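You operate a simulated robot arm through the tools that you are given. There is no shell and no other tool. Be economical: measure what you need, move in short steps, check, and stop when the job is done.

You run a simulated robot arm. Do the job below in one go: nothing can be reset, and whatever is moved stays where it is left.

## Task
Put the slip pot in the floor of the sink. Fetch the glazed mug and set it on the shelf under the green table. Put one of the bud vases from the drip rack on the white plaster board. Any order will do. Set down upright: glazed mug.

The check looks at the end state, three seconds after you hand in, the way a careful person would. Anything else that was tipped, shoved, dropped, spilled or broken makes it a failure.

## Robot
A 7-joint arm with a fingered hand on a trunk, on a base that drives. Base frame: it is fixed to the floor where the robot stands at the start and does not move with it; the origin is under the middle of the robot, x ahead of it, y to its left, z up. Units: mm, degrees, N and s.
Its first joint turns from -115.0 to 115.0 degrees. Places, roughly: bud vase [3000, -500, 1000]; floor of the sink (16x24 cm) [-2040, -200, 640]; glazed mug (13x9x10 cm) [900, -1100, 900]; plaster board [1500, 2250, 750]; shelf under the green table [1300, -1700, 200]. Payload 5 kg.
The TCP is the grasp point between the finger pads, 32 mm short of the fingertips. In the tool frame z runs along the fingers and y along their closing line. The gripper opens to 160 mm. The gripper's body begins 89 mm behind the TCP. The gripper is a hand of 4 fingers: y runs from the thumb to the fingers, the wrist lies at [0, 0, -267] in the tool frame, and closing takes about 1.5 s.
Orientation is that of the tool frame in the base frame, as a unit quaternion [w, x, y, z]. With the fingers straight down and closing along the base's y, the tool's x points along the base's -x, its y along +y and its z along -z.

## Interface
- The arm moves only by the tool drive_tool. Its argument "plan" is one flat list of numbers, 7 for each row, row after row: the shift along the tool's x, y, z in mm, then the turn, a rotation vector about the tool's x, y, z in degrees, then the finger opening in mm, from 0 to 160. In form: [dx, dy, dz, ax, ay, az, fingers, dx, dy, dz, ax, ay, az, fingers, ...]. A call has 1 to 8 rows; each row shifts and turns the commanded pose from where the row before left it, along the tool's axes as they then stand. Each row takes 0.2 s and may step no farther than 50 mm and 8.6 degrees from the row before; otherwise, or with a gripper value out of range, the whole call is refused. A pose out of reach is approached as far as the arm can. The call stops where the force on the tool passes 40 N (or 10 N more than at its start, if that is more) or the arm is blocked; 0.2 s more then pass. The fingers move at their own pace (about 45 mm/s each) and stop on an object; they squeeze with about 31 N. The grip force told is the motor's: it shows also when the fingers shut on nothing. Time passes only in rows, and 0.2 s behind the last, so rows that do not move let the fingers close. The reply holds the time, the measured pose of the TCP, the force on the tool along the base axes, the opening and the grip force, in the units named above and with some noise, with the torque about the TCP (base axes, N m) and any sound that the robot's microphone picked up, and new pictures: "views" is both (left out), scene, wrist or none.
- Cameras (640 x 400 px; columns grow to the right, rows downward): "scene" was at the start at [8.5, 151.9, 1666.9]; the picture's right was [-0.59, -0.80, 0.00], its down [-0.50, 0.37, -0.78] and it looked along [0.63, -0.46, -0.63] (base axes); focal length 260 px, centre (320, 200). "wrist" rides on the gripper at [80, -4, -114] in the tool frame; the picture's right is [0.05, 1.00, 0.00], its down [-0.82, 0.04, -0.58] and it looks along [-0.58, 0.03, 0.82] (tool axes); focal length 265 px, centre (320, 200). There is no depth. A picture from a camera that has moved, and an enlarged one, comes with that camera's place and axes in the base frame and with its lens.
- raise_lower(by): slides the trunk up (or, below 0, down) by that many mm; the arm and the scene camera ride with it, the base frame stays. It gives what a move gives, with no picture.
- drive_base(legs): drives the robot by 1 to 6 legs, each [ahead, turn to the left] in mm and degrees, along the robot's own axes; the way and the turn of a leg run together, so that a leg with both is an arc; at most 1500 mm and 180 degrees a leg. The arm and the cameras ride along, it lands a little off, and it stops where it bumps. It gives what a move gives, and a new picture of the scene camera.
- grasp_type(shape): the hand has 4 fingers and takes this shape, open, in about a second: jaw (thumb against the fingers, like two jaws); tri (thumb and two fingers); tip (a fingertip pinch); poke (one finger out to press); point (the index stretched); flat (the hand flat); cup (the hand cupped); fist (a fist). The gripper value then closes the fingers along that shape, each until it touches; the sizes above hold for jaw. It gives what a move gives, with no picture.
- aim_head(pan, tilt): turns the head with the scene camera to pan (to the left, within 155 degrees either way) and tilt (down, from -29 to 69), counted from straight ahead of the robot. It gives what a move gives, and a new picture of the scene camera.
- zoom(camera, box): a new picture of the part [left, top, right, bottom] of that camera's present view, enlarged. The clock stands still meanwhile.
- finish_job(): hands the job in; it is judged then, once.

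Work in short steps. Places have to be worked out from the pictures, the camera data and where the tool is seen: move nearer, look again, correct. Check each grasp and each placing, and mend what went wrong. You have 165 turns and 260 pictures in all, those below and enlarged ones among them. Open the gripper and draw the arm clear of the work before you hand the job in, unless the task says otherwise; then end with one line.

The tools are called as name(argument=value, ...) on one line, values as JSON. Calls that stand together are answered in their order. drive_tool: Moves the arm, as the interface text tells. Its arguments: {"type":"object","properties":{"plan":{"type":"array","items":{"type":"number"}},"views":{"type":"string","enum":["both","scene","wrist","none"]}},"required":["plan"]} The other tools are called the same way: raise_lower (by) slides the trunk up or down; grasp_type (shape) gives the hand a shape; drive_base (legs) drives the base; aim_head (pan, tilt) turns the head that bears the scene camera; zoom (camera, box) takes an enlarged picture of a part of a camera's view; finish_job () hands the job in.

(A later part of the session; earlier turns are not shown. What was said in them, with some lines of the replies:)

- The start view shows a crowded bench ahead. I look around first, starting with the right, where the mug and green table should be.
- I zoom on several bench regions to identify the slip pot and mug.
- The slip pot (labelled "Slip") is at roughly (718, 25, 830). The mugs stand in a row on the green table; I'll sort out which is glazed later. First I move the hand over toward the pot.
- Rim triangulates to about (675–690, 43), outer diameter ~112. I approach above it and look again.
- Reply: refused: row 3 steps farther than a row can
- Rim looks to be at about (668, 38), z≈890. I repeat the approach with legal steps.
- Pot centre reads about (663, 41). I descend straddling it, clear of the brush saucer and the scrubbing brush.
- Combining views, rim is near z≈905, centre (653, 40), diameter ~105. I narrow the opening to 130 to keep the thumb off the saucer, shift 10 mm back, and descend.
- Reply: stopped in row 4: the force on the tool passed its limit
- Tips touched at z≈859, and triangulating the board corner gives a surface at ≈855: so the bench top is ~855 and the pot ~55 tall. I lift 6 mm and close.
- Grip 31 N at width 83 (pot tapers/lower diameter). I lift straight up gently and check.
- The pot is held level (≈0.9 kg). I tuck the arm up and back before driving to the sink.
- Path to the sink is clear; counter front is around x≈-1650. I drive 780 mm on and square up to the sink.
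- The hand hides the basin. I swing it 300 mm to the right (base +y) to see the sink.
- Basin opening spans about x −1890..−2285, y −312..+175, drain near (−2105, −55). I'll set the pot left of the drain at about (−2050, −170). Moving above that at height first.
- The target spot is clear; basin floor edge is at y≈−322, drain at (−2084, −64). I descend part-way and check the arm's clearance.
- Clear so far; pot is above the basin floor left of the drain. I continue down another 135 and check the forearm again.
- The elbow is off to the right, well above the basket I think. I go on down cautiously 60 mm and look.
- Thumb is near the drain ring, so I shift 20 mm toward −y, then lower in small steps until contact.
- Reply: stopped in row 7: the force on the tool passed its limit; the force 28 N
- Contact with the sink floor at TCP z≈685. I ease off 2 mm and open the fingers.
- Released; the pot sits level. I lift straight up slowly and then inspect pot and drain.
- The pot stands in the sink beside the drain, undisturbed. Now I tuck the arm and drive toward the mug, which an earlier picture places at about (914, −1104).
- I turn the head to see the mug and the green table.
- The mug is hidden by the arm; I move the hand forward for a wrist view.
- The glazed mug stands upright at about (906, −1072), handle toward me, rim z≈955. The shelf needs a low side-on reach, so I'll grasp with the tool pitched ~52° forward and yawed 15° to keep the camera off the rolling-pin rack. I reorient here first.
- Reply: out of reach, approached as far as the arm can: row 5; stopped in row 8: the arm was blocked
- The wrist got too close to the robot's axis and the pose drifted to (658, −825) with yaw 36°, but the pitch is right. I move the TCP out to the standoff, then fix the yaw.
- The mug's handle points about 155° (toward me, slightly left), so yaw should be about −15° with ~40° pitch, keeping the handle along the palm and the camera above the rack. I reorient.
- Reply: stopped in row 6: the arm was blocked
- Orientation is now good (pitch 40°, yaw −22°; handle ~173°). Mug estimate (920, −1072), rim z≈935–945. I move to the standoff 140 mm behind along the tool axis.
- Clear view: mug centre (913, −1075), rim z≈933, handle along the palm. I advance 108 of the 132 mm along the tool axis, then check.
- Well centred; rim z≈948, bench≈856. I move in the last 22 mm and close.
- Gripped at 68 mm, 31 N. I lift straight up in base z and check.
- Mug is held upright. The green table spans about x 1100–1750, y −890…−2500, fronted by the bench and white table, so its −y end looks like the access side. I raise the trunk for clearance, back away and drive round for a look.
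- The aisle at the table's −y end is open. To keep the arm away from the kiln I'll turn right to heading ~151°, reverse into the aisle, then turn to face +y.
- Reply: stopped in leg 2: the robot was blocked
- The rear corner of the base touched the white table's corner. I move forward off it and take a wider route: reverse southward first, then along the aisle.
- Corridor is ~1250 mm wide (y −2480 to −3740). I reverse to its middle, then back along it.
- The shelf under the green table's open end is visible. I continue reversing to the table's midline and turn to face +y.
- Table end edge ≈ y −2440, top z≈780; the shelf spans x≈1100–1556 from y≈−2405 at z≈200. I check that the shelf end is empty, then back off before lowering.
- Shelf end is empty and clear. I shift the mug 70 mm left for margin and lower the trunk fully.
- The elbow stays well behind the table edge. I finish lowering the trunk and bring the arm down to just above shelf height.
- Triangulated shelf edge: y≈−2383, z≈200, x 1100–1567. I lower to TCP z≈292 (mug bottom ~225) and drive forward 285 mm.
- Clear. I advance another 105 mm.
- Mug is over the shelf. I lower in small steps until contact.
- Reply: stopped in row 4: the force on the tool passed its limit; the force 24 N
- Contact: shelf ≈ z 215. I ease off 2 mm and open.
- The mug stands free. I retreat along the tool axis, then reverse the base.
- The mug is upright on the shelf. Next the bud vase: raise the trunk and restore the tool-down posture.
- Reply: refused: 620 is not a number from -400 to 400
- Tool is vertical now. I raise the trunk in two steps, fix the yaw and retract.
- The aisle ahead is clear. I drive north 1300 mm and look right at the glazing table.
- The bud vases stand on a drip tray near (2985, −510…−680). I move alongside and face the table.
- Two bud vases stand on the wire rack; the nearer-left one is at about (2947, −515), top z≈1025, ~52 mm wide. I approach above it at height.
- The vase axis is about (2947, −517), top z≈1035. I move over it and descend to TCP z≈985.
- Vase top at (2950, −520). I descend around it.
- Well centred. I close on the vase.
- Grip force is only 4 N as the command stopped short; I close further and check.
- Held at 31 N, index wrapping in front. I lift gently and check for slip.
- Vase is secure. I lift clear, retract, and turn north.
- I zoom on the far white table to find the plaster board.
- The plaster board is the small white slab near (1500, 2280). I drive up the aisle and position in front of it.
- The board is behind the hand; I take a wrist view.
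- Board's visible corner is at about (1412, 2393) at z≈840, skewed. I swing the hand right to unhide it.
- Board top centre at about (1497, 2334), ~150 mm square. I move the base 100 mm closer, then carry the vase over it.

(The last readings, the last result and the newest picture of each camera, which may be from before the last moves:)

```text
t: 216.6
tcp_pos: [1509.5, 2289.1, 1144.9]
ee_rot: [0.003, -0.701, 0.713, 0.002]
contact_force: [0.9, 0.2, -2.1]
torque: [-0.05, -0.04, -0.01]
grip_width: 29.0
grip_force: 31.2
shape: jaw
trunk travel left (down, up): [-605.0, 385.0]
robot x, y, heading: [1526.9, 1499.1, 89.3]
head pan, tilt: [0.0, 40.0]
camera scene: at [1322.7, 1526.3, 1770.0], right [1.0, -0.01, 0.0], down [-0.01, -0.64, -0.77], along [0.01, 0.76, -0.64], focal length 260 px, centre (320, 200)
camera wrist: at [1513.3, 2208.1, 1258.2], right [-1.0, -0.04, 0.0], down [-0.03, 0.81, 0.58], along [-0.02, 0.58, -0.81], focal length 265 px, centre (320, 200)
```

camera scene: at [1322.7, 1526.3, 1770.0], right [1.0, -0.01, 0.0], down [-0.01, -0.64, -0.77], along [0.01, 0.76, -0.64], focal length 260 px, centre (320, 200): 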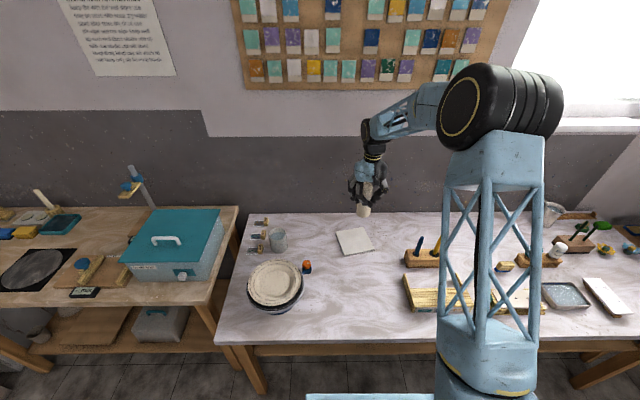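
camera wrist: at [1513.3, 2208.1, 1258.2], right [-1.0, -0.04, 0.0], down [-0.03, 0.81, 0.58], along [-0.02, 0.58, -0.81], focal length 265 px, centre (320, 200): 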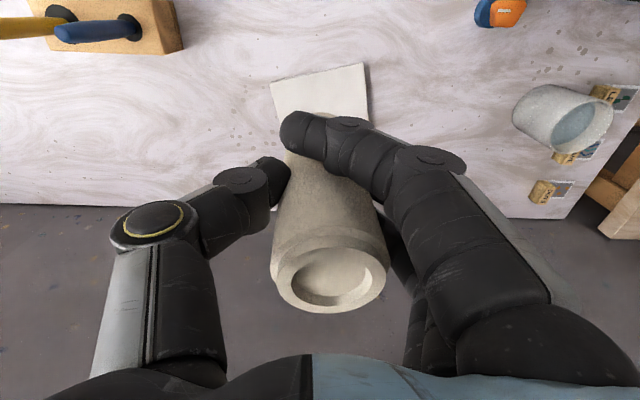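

Both views agree on board centre (1498, 2332). I centre the vase above it and descend most of the way.

drive_tool(plan=[-42, 11, 0, 0, 0, 0, 15, 0, 0, 40, 0, 0, 0, 15, 0, 0, 40, 0, 0, 0, 15, 0, 0, 40, 0, 0, 0, 15, 0, 0, 25, 0, 0, 0, 15], views="both")

zoom(camera="scene", box=[290, 170, 430, 260])

```text
t: 217.8
tcp_pos: [1498.8, 2330.9, 1000.2]
ee_rot: [0.002, -0.703, 0.711, 0.002]
contact_force: [-0.6, -0.7, -1.7]
torque: [-0.05, 0.0, -0.01]
grip_width: 28.9
grip_force: 31.1
shape: jaw
trunk travel left (down, up): [-605.0, 385.0]
robot x, y, heading: [1525.6, 1498.4, 88.9]
head pan, tilt: [0.0, 40.0]
camera scene: at [1323.3, 1525.4, 1770.2], right [1.0, -0.01, 0.0], down [-0.01, -0.64, -0.77], along [0.01, 0.77, -0.64], focal length 260 px, centre (320, 200)
camera wrist: at [1501.8, 2249.4, 1113.9], right [-1.0, -0.04, 0.0], down [-0.03, 0.81, 0.58], along [-0.02, 0.58, -0.81], focal length 265 px, centre (320, 200)
```

scene: 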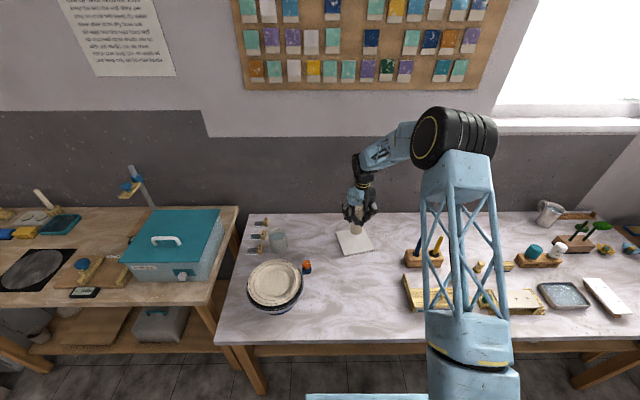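
wrist: 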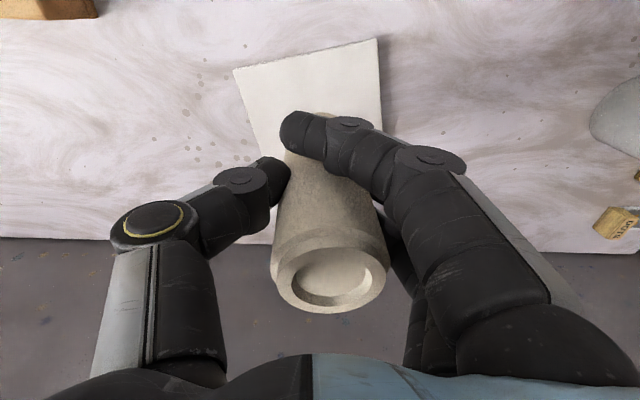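

```text
4.44 times, centred on (360, 215) of scene
camera zoom: at [1323.3, 1525.4, 1770.2], right [1.0, -0.01, 0.0], down [-0.01, -0.64, -0.77], along [0.01, 0.77, -0.64], focal length 1155 px, centre (142, 133)
```

zoom: 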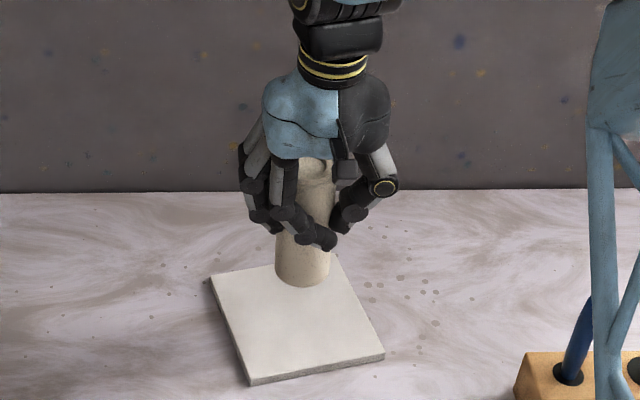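

Projected landing is the board centre. I lower slowly until contact.

drive_tool(plan=[0, 0, 20, 0, 0, 0, 15, 0, 0, 8, 0, 0, 0, 15, 0, 0, 5, 0, 0, 0, 15, 0, 0, 5, 0, 0, 0, 15, 0, 0, 5, 0, 0, 0, 15, 0, 0, 5, 0, 0, 0, 15, 0, 0, 5, 0, 0, 0, 15, 0, 0, 5, 0, 0, 0, 15], views="none")

zoom(camera="scene", box=[290, 170, 430, 260])

```text
t: 219.6
tcp_pos: [1500.3, 2330.8, 943.3]
ee_rot: [0.002, -0.702, 0.712, 0.002]
contact_force: [0.2, 0.0, -2.5]
torque: [-0.03, -0.03, 0.0]
grip_width: 29.0
grip_force: 31.4
shape: jaw
trunk travel left (down, up): [-605.0, 385.0]
robot x, y, heading: [1525.8, 1495.1, 88.9]
head pan, tilt: [0.0, 40.0]
```

```text
4.44 times, centred on (360, 215) of scene
camera zoom: at [1323.2, 1525.3, 1770.2], right [1.0, -0.01, 0.0], down [-0.01, -0.64, -0.77], along [0.01, 0.77, -0.64], focal length 1155 px, centre (142, 133)
```

zoom: 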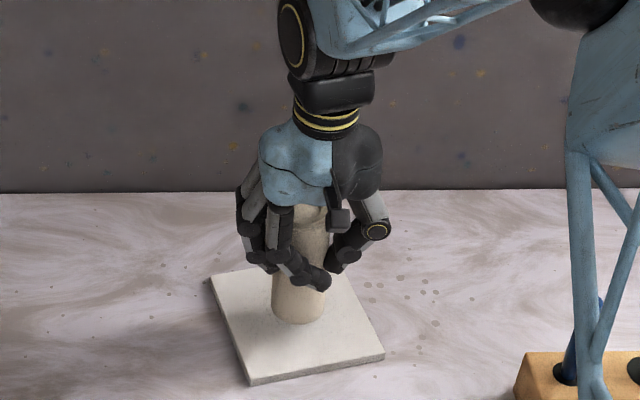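

Still a little above. I continue in fine steps.

drive_tool(plan=[4, 0, 4, 0, 0, 0, 15, 0, 0, 4, 0, 0, 0, 15, 0, 0, 4, 0, 0, 0, 15, 0, 0, 4, 0, 0, 0, 15, 0, 0, 4, 0, 0, 0, 15, 0, 0, 4, 0, 0, 0, 15, 0, 0, 4, 0, 0, 0, 15], views="none")

zoom(camera="scene", box=[290, 170, 430, 260])

```text
t: 221.2
tcp_pos: [1500.3, 2329.1, 916.4]
ee_rot: [0.003, -0.702, 0.712, 0.003]
contact_force: [0.7, -0.4, -2.0]
torque: [-0.05, 0.0, -0.03]
grip_width: 28.9
grip_force: 30.9
shape: jaw
trunk travel left (down, up): [-605.0, 385.0]
robot x, y, heading: [1526.0, 1495.3, 89.2]
head pan, tilt: [0.0, 40.0]
```

```text
4.44 times, centred on (360, 215) of scene
camera zoom: at [1323.2, 1525.3, 1770.2], right [1.0, -0.01, 0.0], down [-0.01, -0.64, -0.77], along [0.01, 0.77, -0.64], focal length 1155 px, centre (142, 133)
```

zoom: 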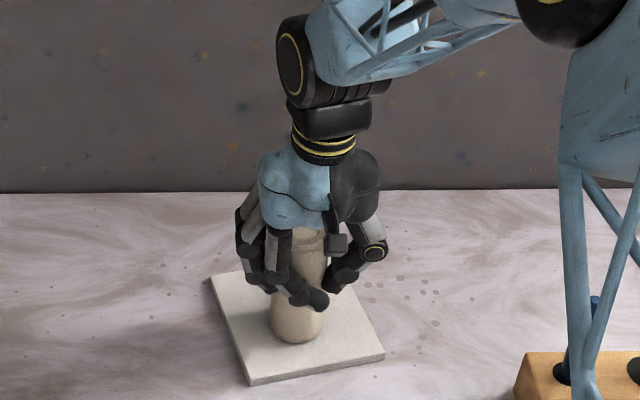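

No contact yet and the vase drifts toward the board's front, so the board is a bit lower and farther. I shift 14 mm forward while continuing down.

drive_tool(plan=[-8, 0, 4, 0, 0, 0, 15, -8, 0, 4, 0, 0, 0, 15, 0, 0, 4, 0, 0, 0, 15, -3, 0, 4, 0, 0, 0, 15, 0, 0, 4, 0, 0, 0, 15, -3, 0, 4, 0, 0, 0, 15, 0, 0, 4, 0, 0, 0, 15], views="none")

zoom(camera="scene", box=[290, 170, 430, 260])

```text
t: 222.0
tcp_pos: [1500.8, 2344.8, 910.1]
ee_rot: [0.004, -0.703, 0.711, 0.004]
contact_force: [0.5, -9.7, 28.6]
torque: [0.04, 0.3, 0.09]
grip_width: 31.1
grip_force: 31.1
shape: jaw
trunk travel left (down, up): [-605.0, 385.0]
robot x, y, heading: [1528.7, 1497.3, 89.1]
head pan, tilt: [0.0, 40.0]
stopped in row 4: the force on the tool passed its limit (the readings are from after the stop); the commanded pose is now the measured one
```

```text
4.44 times, centred on (360, 215) of scene
camera zoom: at [1323.3, 1521.5, 1770.5], right [1.0, -0.01, 0.0], down [-0.01, -0.64, -0.77], along [0.01, 0.77, -0.64], focal length 1155 px, centre (142, 133)
```

zoom: 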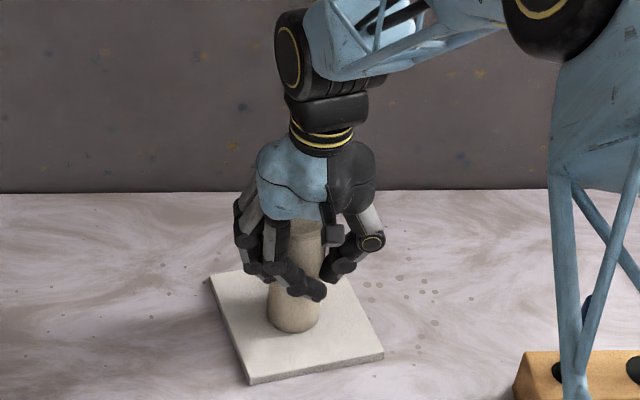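

Contact at z≈910. I relieve the load (up 3, back 3 mm) and check the wrist view before release.

drive_tool(plan=[3, 0, -3, 0, 0, 0, 15], views="both")

zoom(camera="scene", box=[320, 190, 390, 260])

```text
t: 222.4
tcp_pos: [1500.8, 2342.0, 912.1]
ee_rot: [0.003, -0.703, 0.712, 0.003]
contact_force: [0.9, -1.4, 18.0]
torque: [0.3, 0.42, 0.06]
grip_width: 31.3
grip_force: 31.3
shape: jaw
trunk travel left (down, up): [-605.0, 385.0]
robot x, y, heading: [1525.6, 1494.1, 89.3]
head pan, tilt: [0.0, 40.0]
camera scene: at [1323.4, 1523.0, 1770.1], right [1.0, -0.01, 0.0], down [-0.01, -0.64, -0.77], along [0.01, 0.77, -0.64], focal length 260 px, centre (320, 200)
camera wrist: at [1503.7, 2260.5, 1024.0], right [-1.0, -0.04, 0.0], down [-0.03, 0.81, 0.59], along [-0.02, 0.59, -0.81], focal length 265 px, centre (320, 200)
```

scene: 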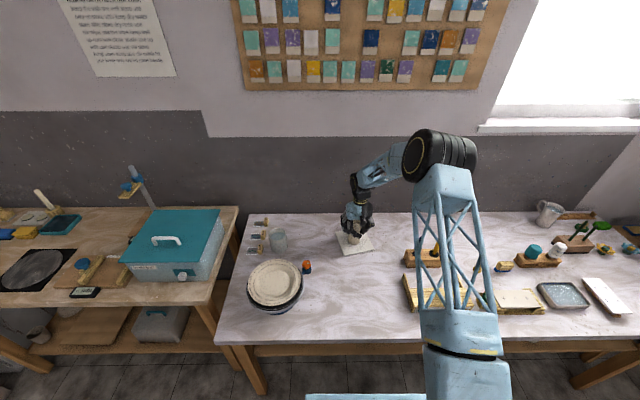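
wrist: 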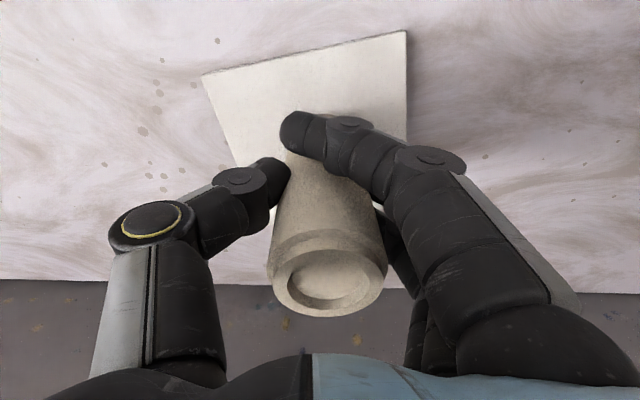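

```text
5.71 times, centred on (355, 225) of scene
camera zoom: at [1323.4, 1523.0, 1770.1], right [1.0, -0.01, 0.0], down [-0.01, -0.64, -0.77], along [0.01, 0.77, -0.64], focal length 1485 px, centre (120, 57)
```

zoom: 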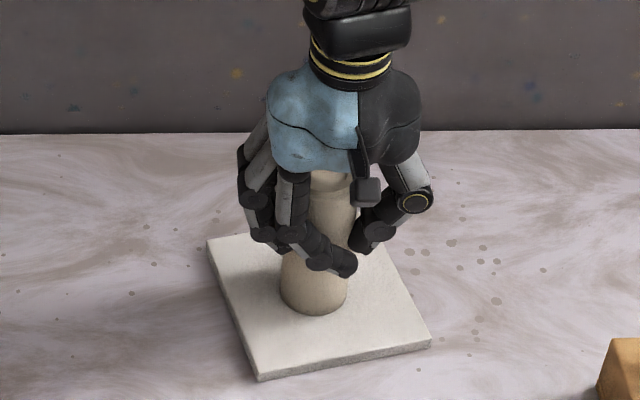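

Still 18 N pressing; I ease up 2 mm more and open gradually.

drive_tool(plan=[0, 0, -2, 0, 0, 0, 15, 0, 0, 0, 0, 0, 0, 30, 0, 0, 0, 0, 0, 0, 36, 0, 0, 0, 0, 0, 0, 42], views="wrist")

zoom(camera="scene", box=[320, 190, 390, 260])

```text
t: 223.4
tcp_pos: [1500.4, 2342.6, 911.2]
ee_rot: [0.002, -0.703, 0.711, 0.002]
contact_force: [-0.2, -0.2, 0.7]
torque: [0.0, 0.02, 0.0]
grip_width: 42.3
grip_force: 0.0
shape: jaw
trunk travel left (down, up): [-605.0, 385.0]
robot x, y, heading: [1525.0, 1493.3, 89.1]
head pan, tilt: [0.0, 40.0]
camera wrist: at [1503.7, 2260.8, 1025.0], right [-1.0, -0.04, 0.0], down [-0.03, 0.81, 0.58], along [-0.02, 0.58, -0.81], focal length 265 px, centre (320, 200)
```

wrist: 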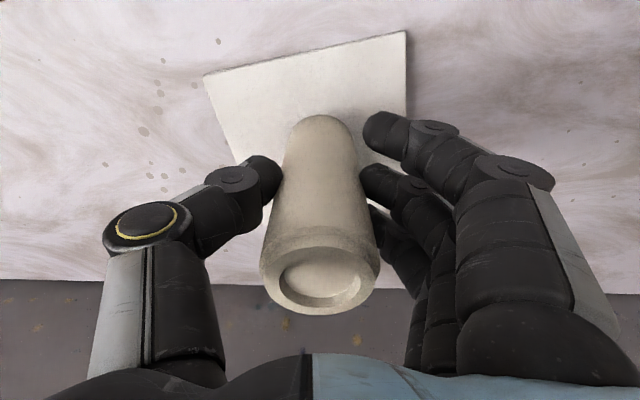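

```text
5.71 times, centred on (355, 225) of scene
camera zoom: at [1323.1, 1524.8, 1770.1], right [1.0, -0.01, 0.0], down [-0.01, -0.64, -0.77], along [0.01, 0.77, -0.64], focal length 1485 px, centre (120, 57)
```

zoom: 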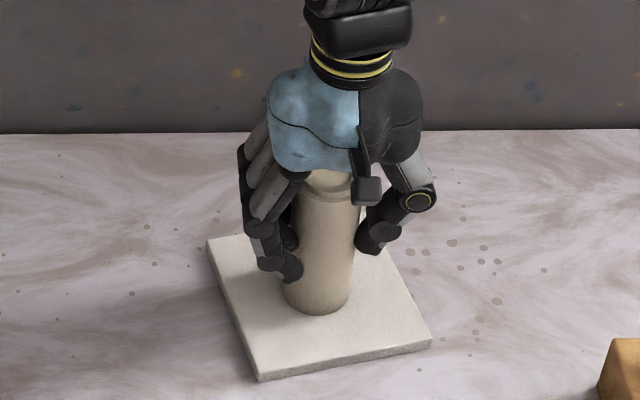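

The vase stands free on the board. I open wider and lift straight up.

drive_tool(plan=[0, 0, 0, 0, 0, 0, 70, 0, 0, 0, 0, 0, 0, 95, 0, 0, 0, 0, 0, 0, 95, 0, 0, -20, 0, 0, 0, 95, 0, 0, -40, 0, 0, 0, 95, 0, 0, -45, 0, 0, 0, 95, 0, 0, -45, 0, 0, 0, 95, 0, 0, -45, 0, 0, 0, 95], views="wrist")

zoom(camera="scene", box=[290, 170, 430, 260])

```text
t: 225.2
tcp_pos: [1500.2, 2339.1, 1109.9]
ee_rot: [0.003, -0.702, 0.712, 0.003]
contact_force: [0.3, -0.6, 0.5]
torque: [0.01, -0.02, -0.01]
grip_width: 94.6
grip_force: 0.1
shape: jaw
trunk travel left (down, up): [-605.0, 385.0]
robot x, y, heading: [1525.5, 1500.6, 89.1]
head pan, tilt: [0.0, 40.0]
camera wrist: at [1503.9, 2257.4, 1222.6], right [-1.0, -0.04, 0.0], down [-0.03, 0.81, 0.58], along [-0.02, 0.58, -0.81], focal length 265 px, centre (320, 200)
```

wrist: 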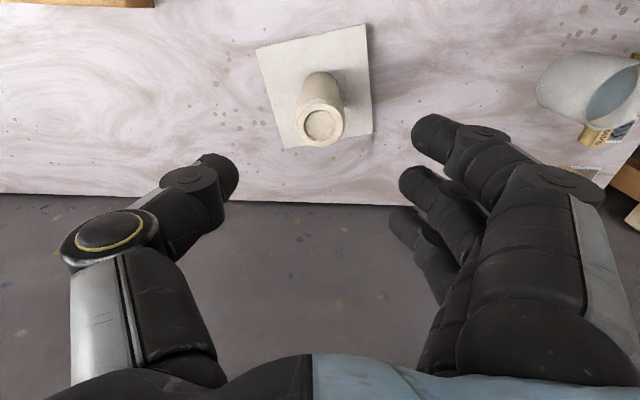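

```text
4.44 times, centred on (360, 215) of scene
camera zoom: at [1323.2, 1524.0, 1770.2], right [1.0, -0.01, 0.0], down [-0.01, -0.64, -0.77], along [0.01, 0.77, -0.64], focal length 1155 px, centre (142, 133)
```

zoom: 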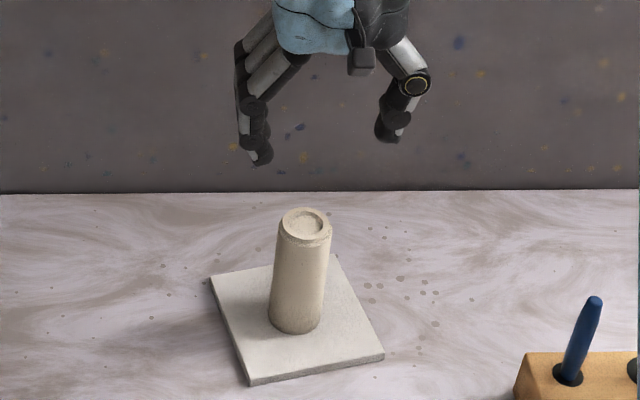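

The vase stands on the plaster board. I retract the arm clear of the table and hand in.

drive_tool(plan=[20, 0, -30, 0, 0, 0, 95, 45, 0, 0, 0, 0, 0, 95, 45, 0, 0, 0, 0, 0, 95, 45, 0, 0, 0, 0, 0, 95, 45, 0, 0, 0, 0, 0, 95, 45, 0, 0, 0, 0, 0, 95, 45, 0, 0, 0, 0, 0, 95], views="scene")

```text
t: 226.8
tcp_pos: [1498.6, 2047.9, 1133.5]
ee_rot: [0.004, -0.702, 0.712, 0.004]
contact_force: [-1.4, -0.7, -0.5]
torque: [0.03, -0.01, -0.03]
grip_width: 94.2
grip_force: 0.2
shape: jaw
trunk travel left (down, up): [-605.0, 385.0]
robot x, y, heading: [1528.7, 1495.6, 89.1]
head pan, tilt: [0.0, 40.0]
camera scene: at [1323.0, 1523.6, 1770.3], right [1.0, -0.01, 0.0], down [-0.01, -0.64, -0.77], along [0.01, 0.77, -0.64], focal length 260 px, centre (320, 200)
```

scene: 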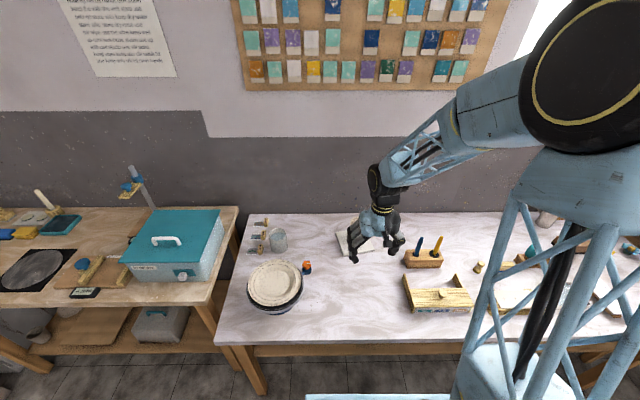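

The gripper is open and the arm is clear of the table. All three objects are placed, so I hand in.

finish_job()

```text
The job is handed in.
```

All three items are placed and the job is handed in: the slip pot is on the sink floor beside the drain, the glazed mug is upright on the shelf under the green table, and one bud vase is standing on the plaster board, the same way up as it was on the drip rack. While reversing, the base bumped the white table's corner and stopped; nothing looked out of place in later views, though I didn't inspect that table up close.
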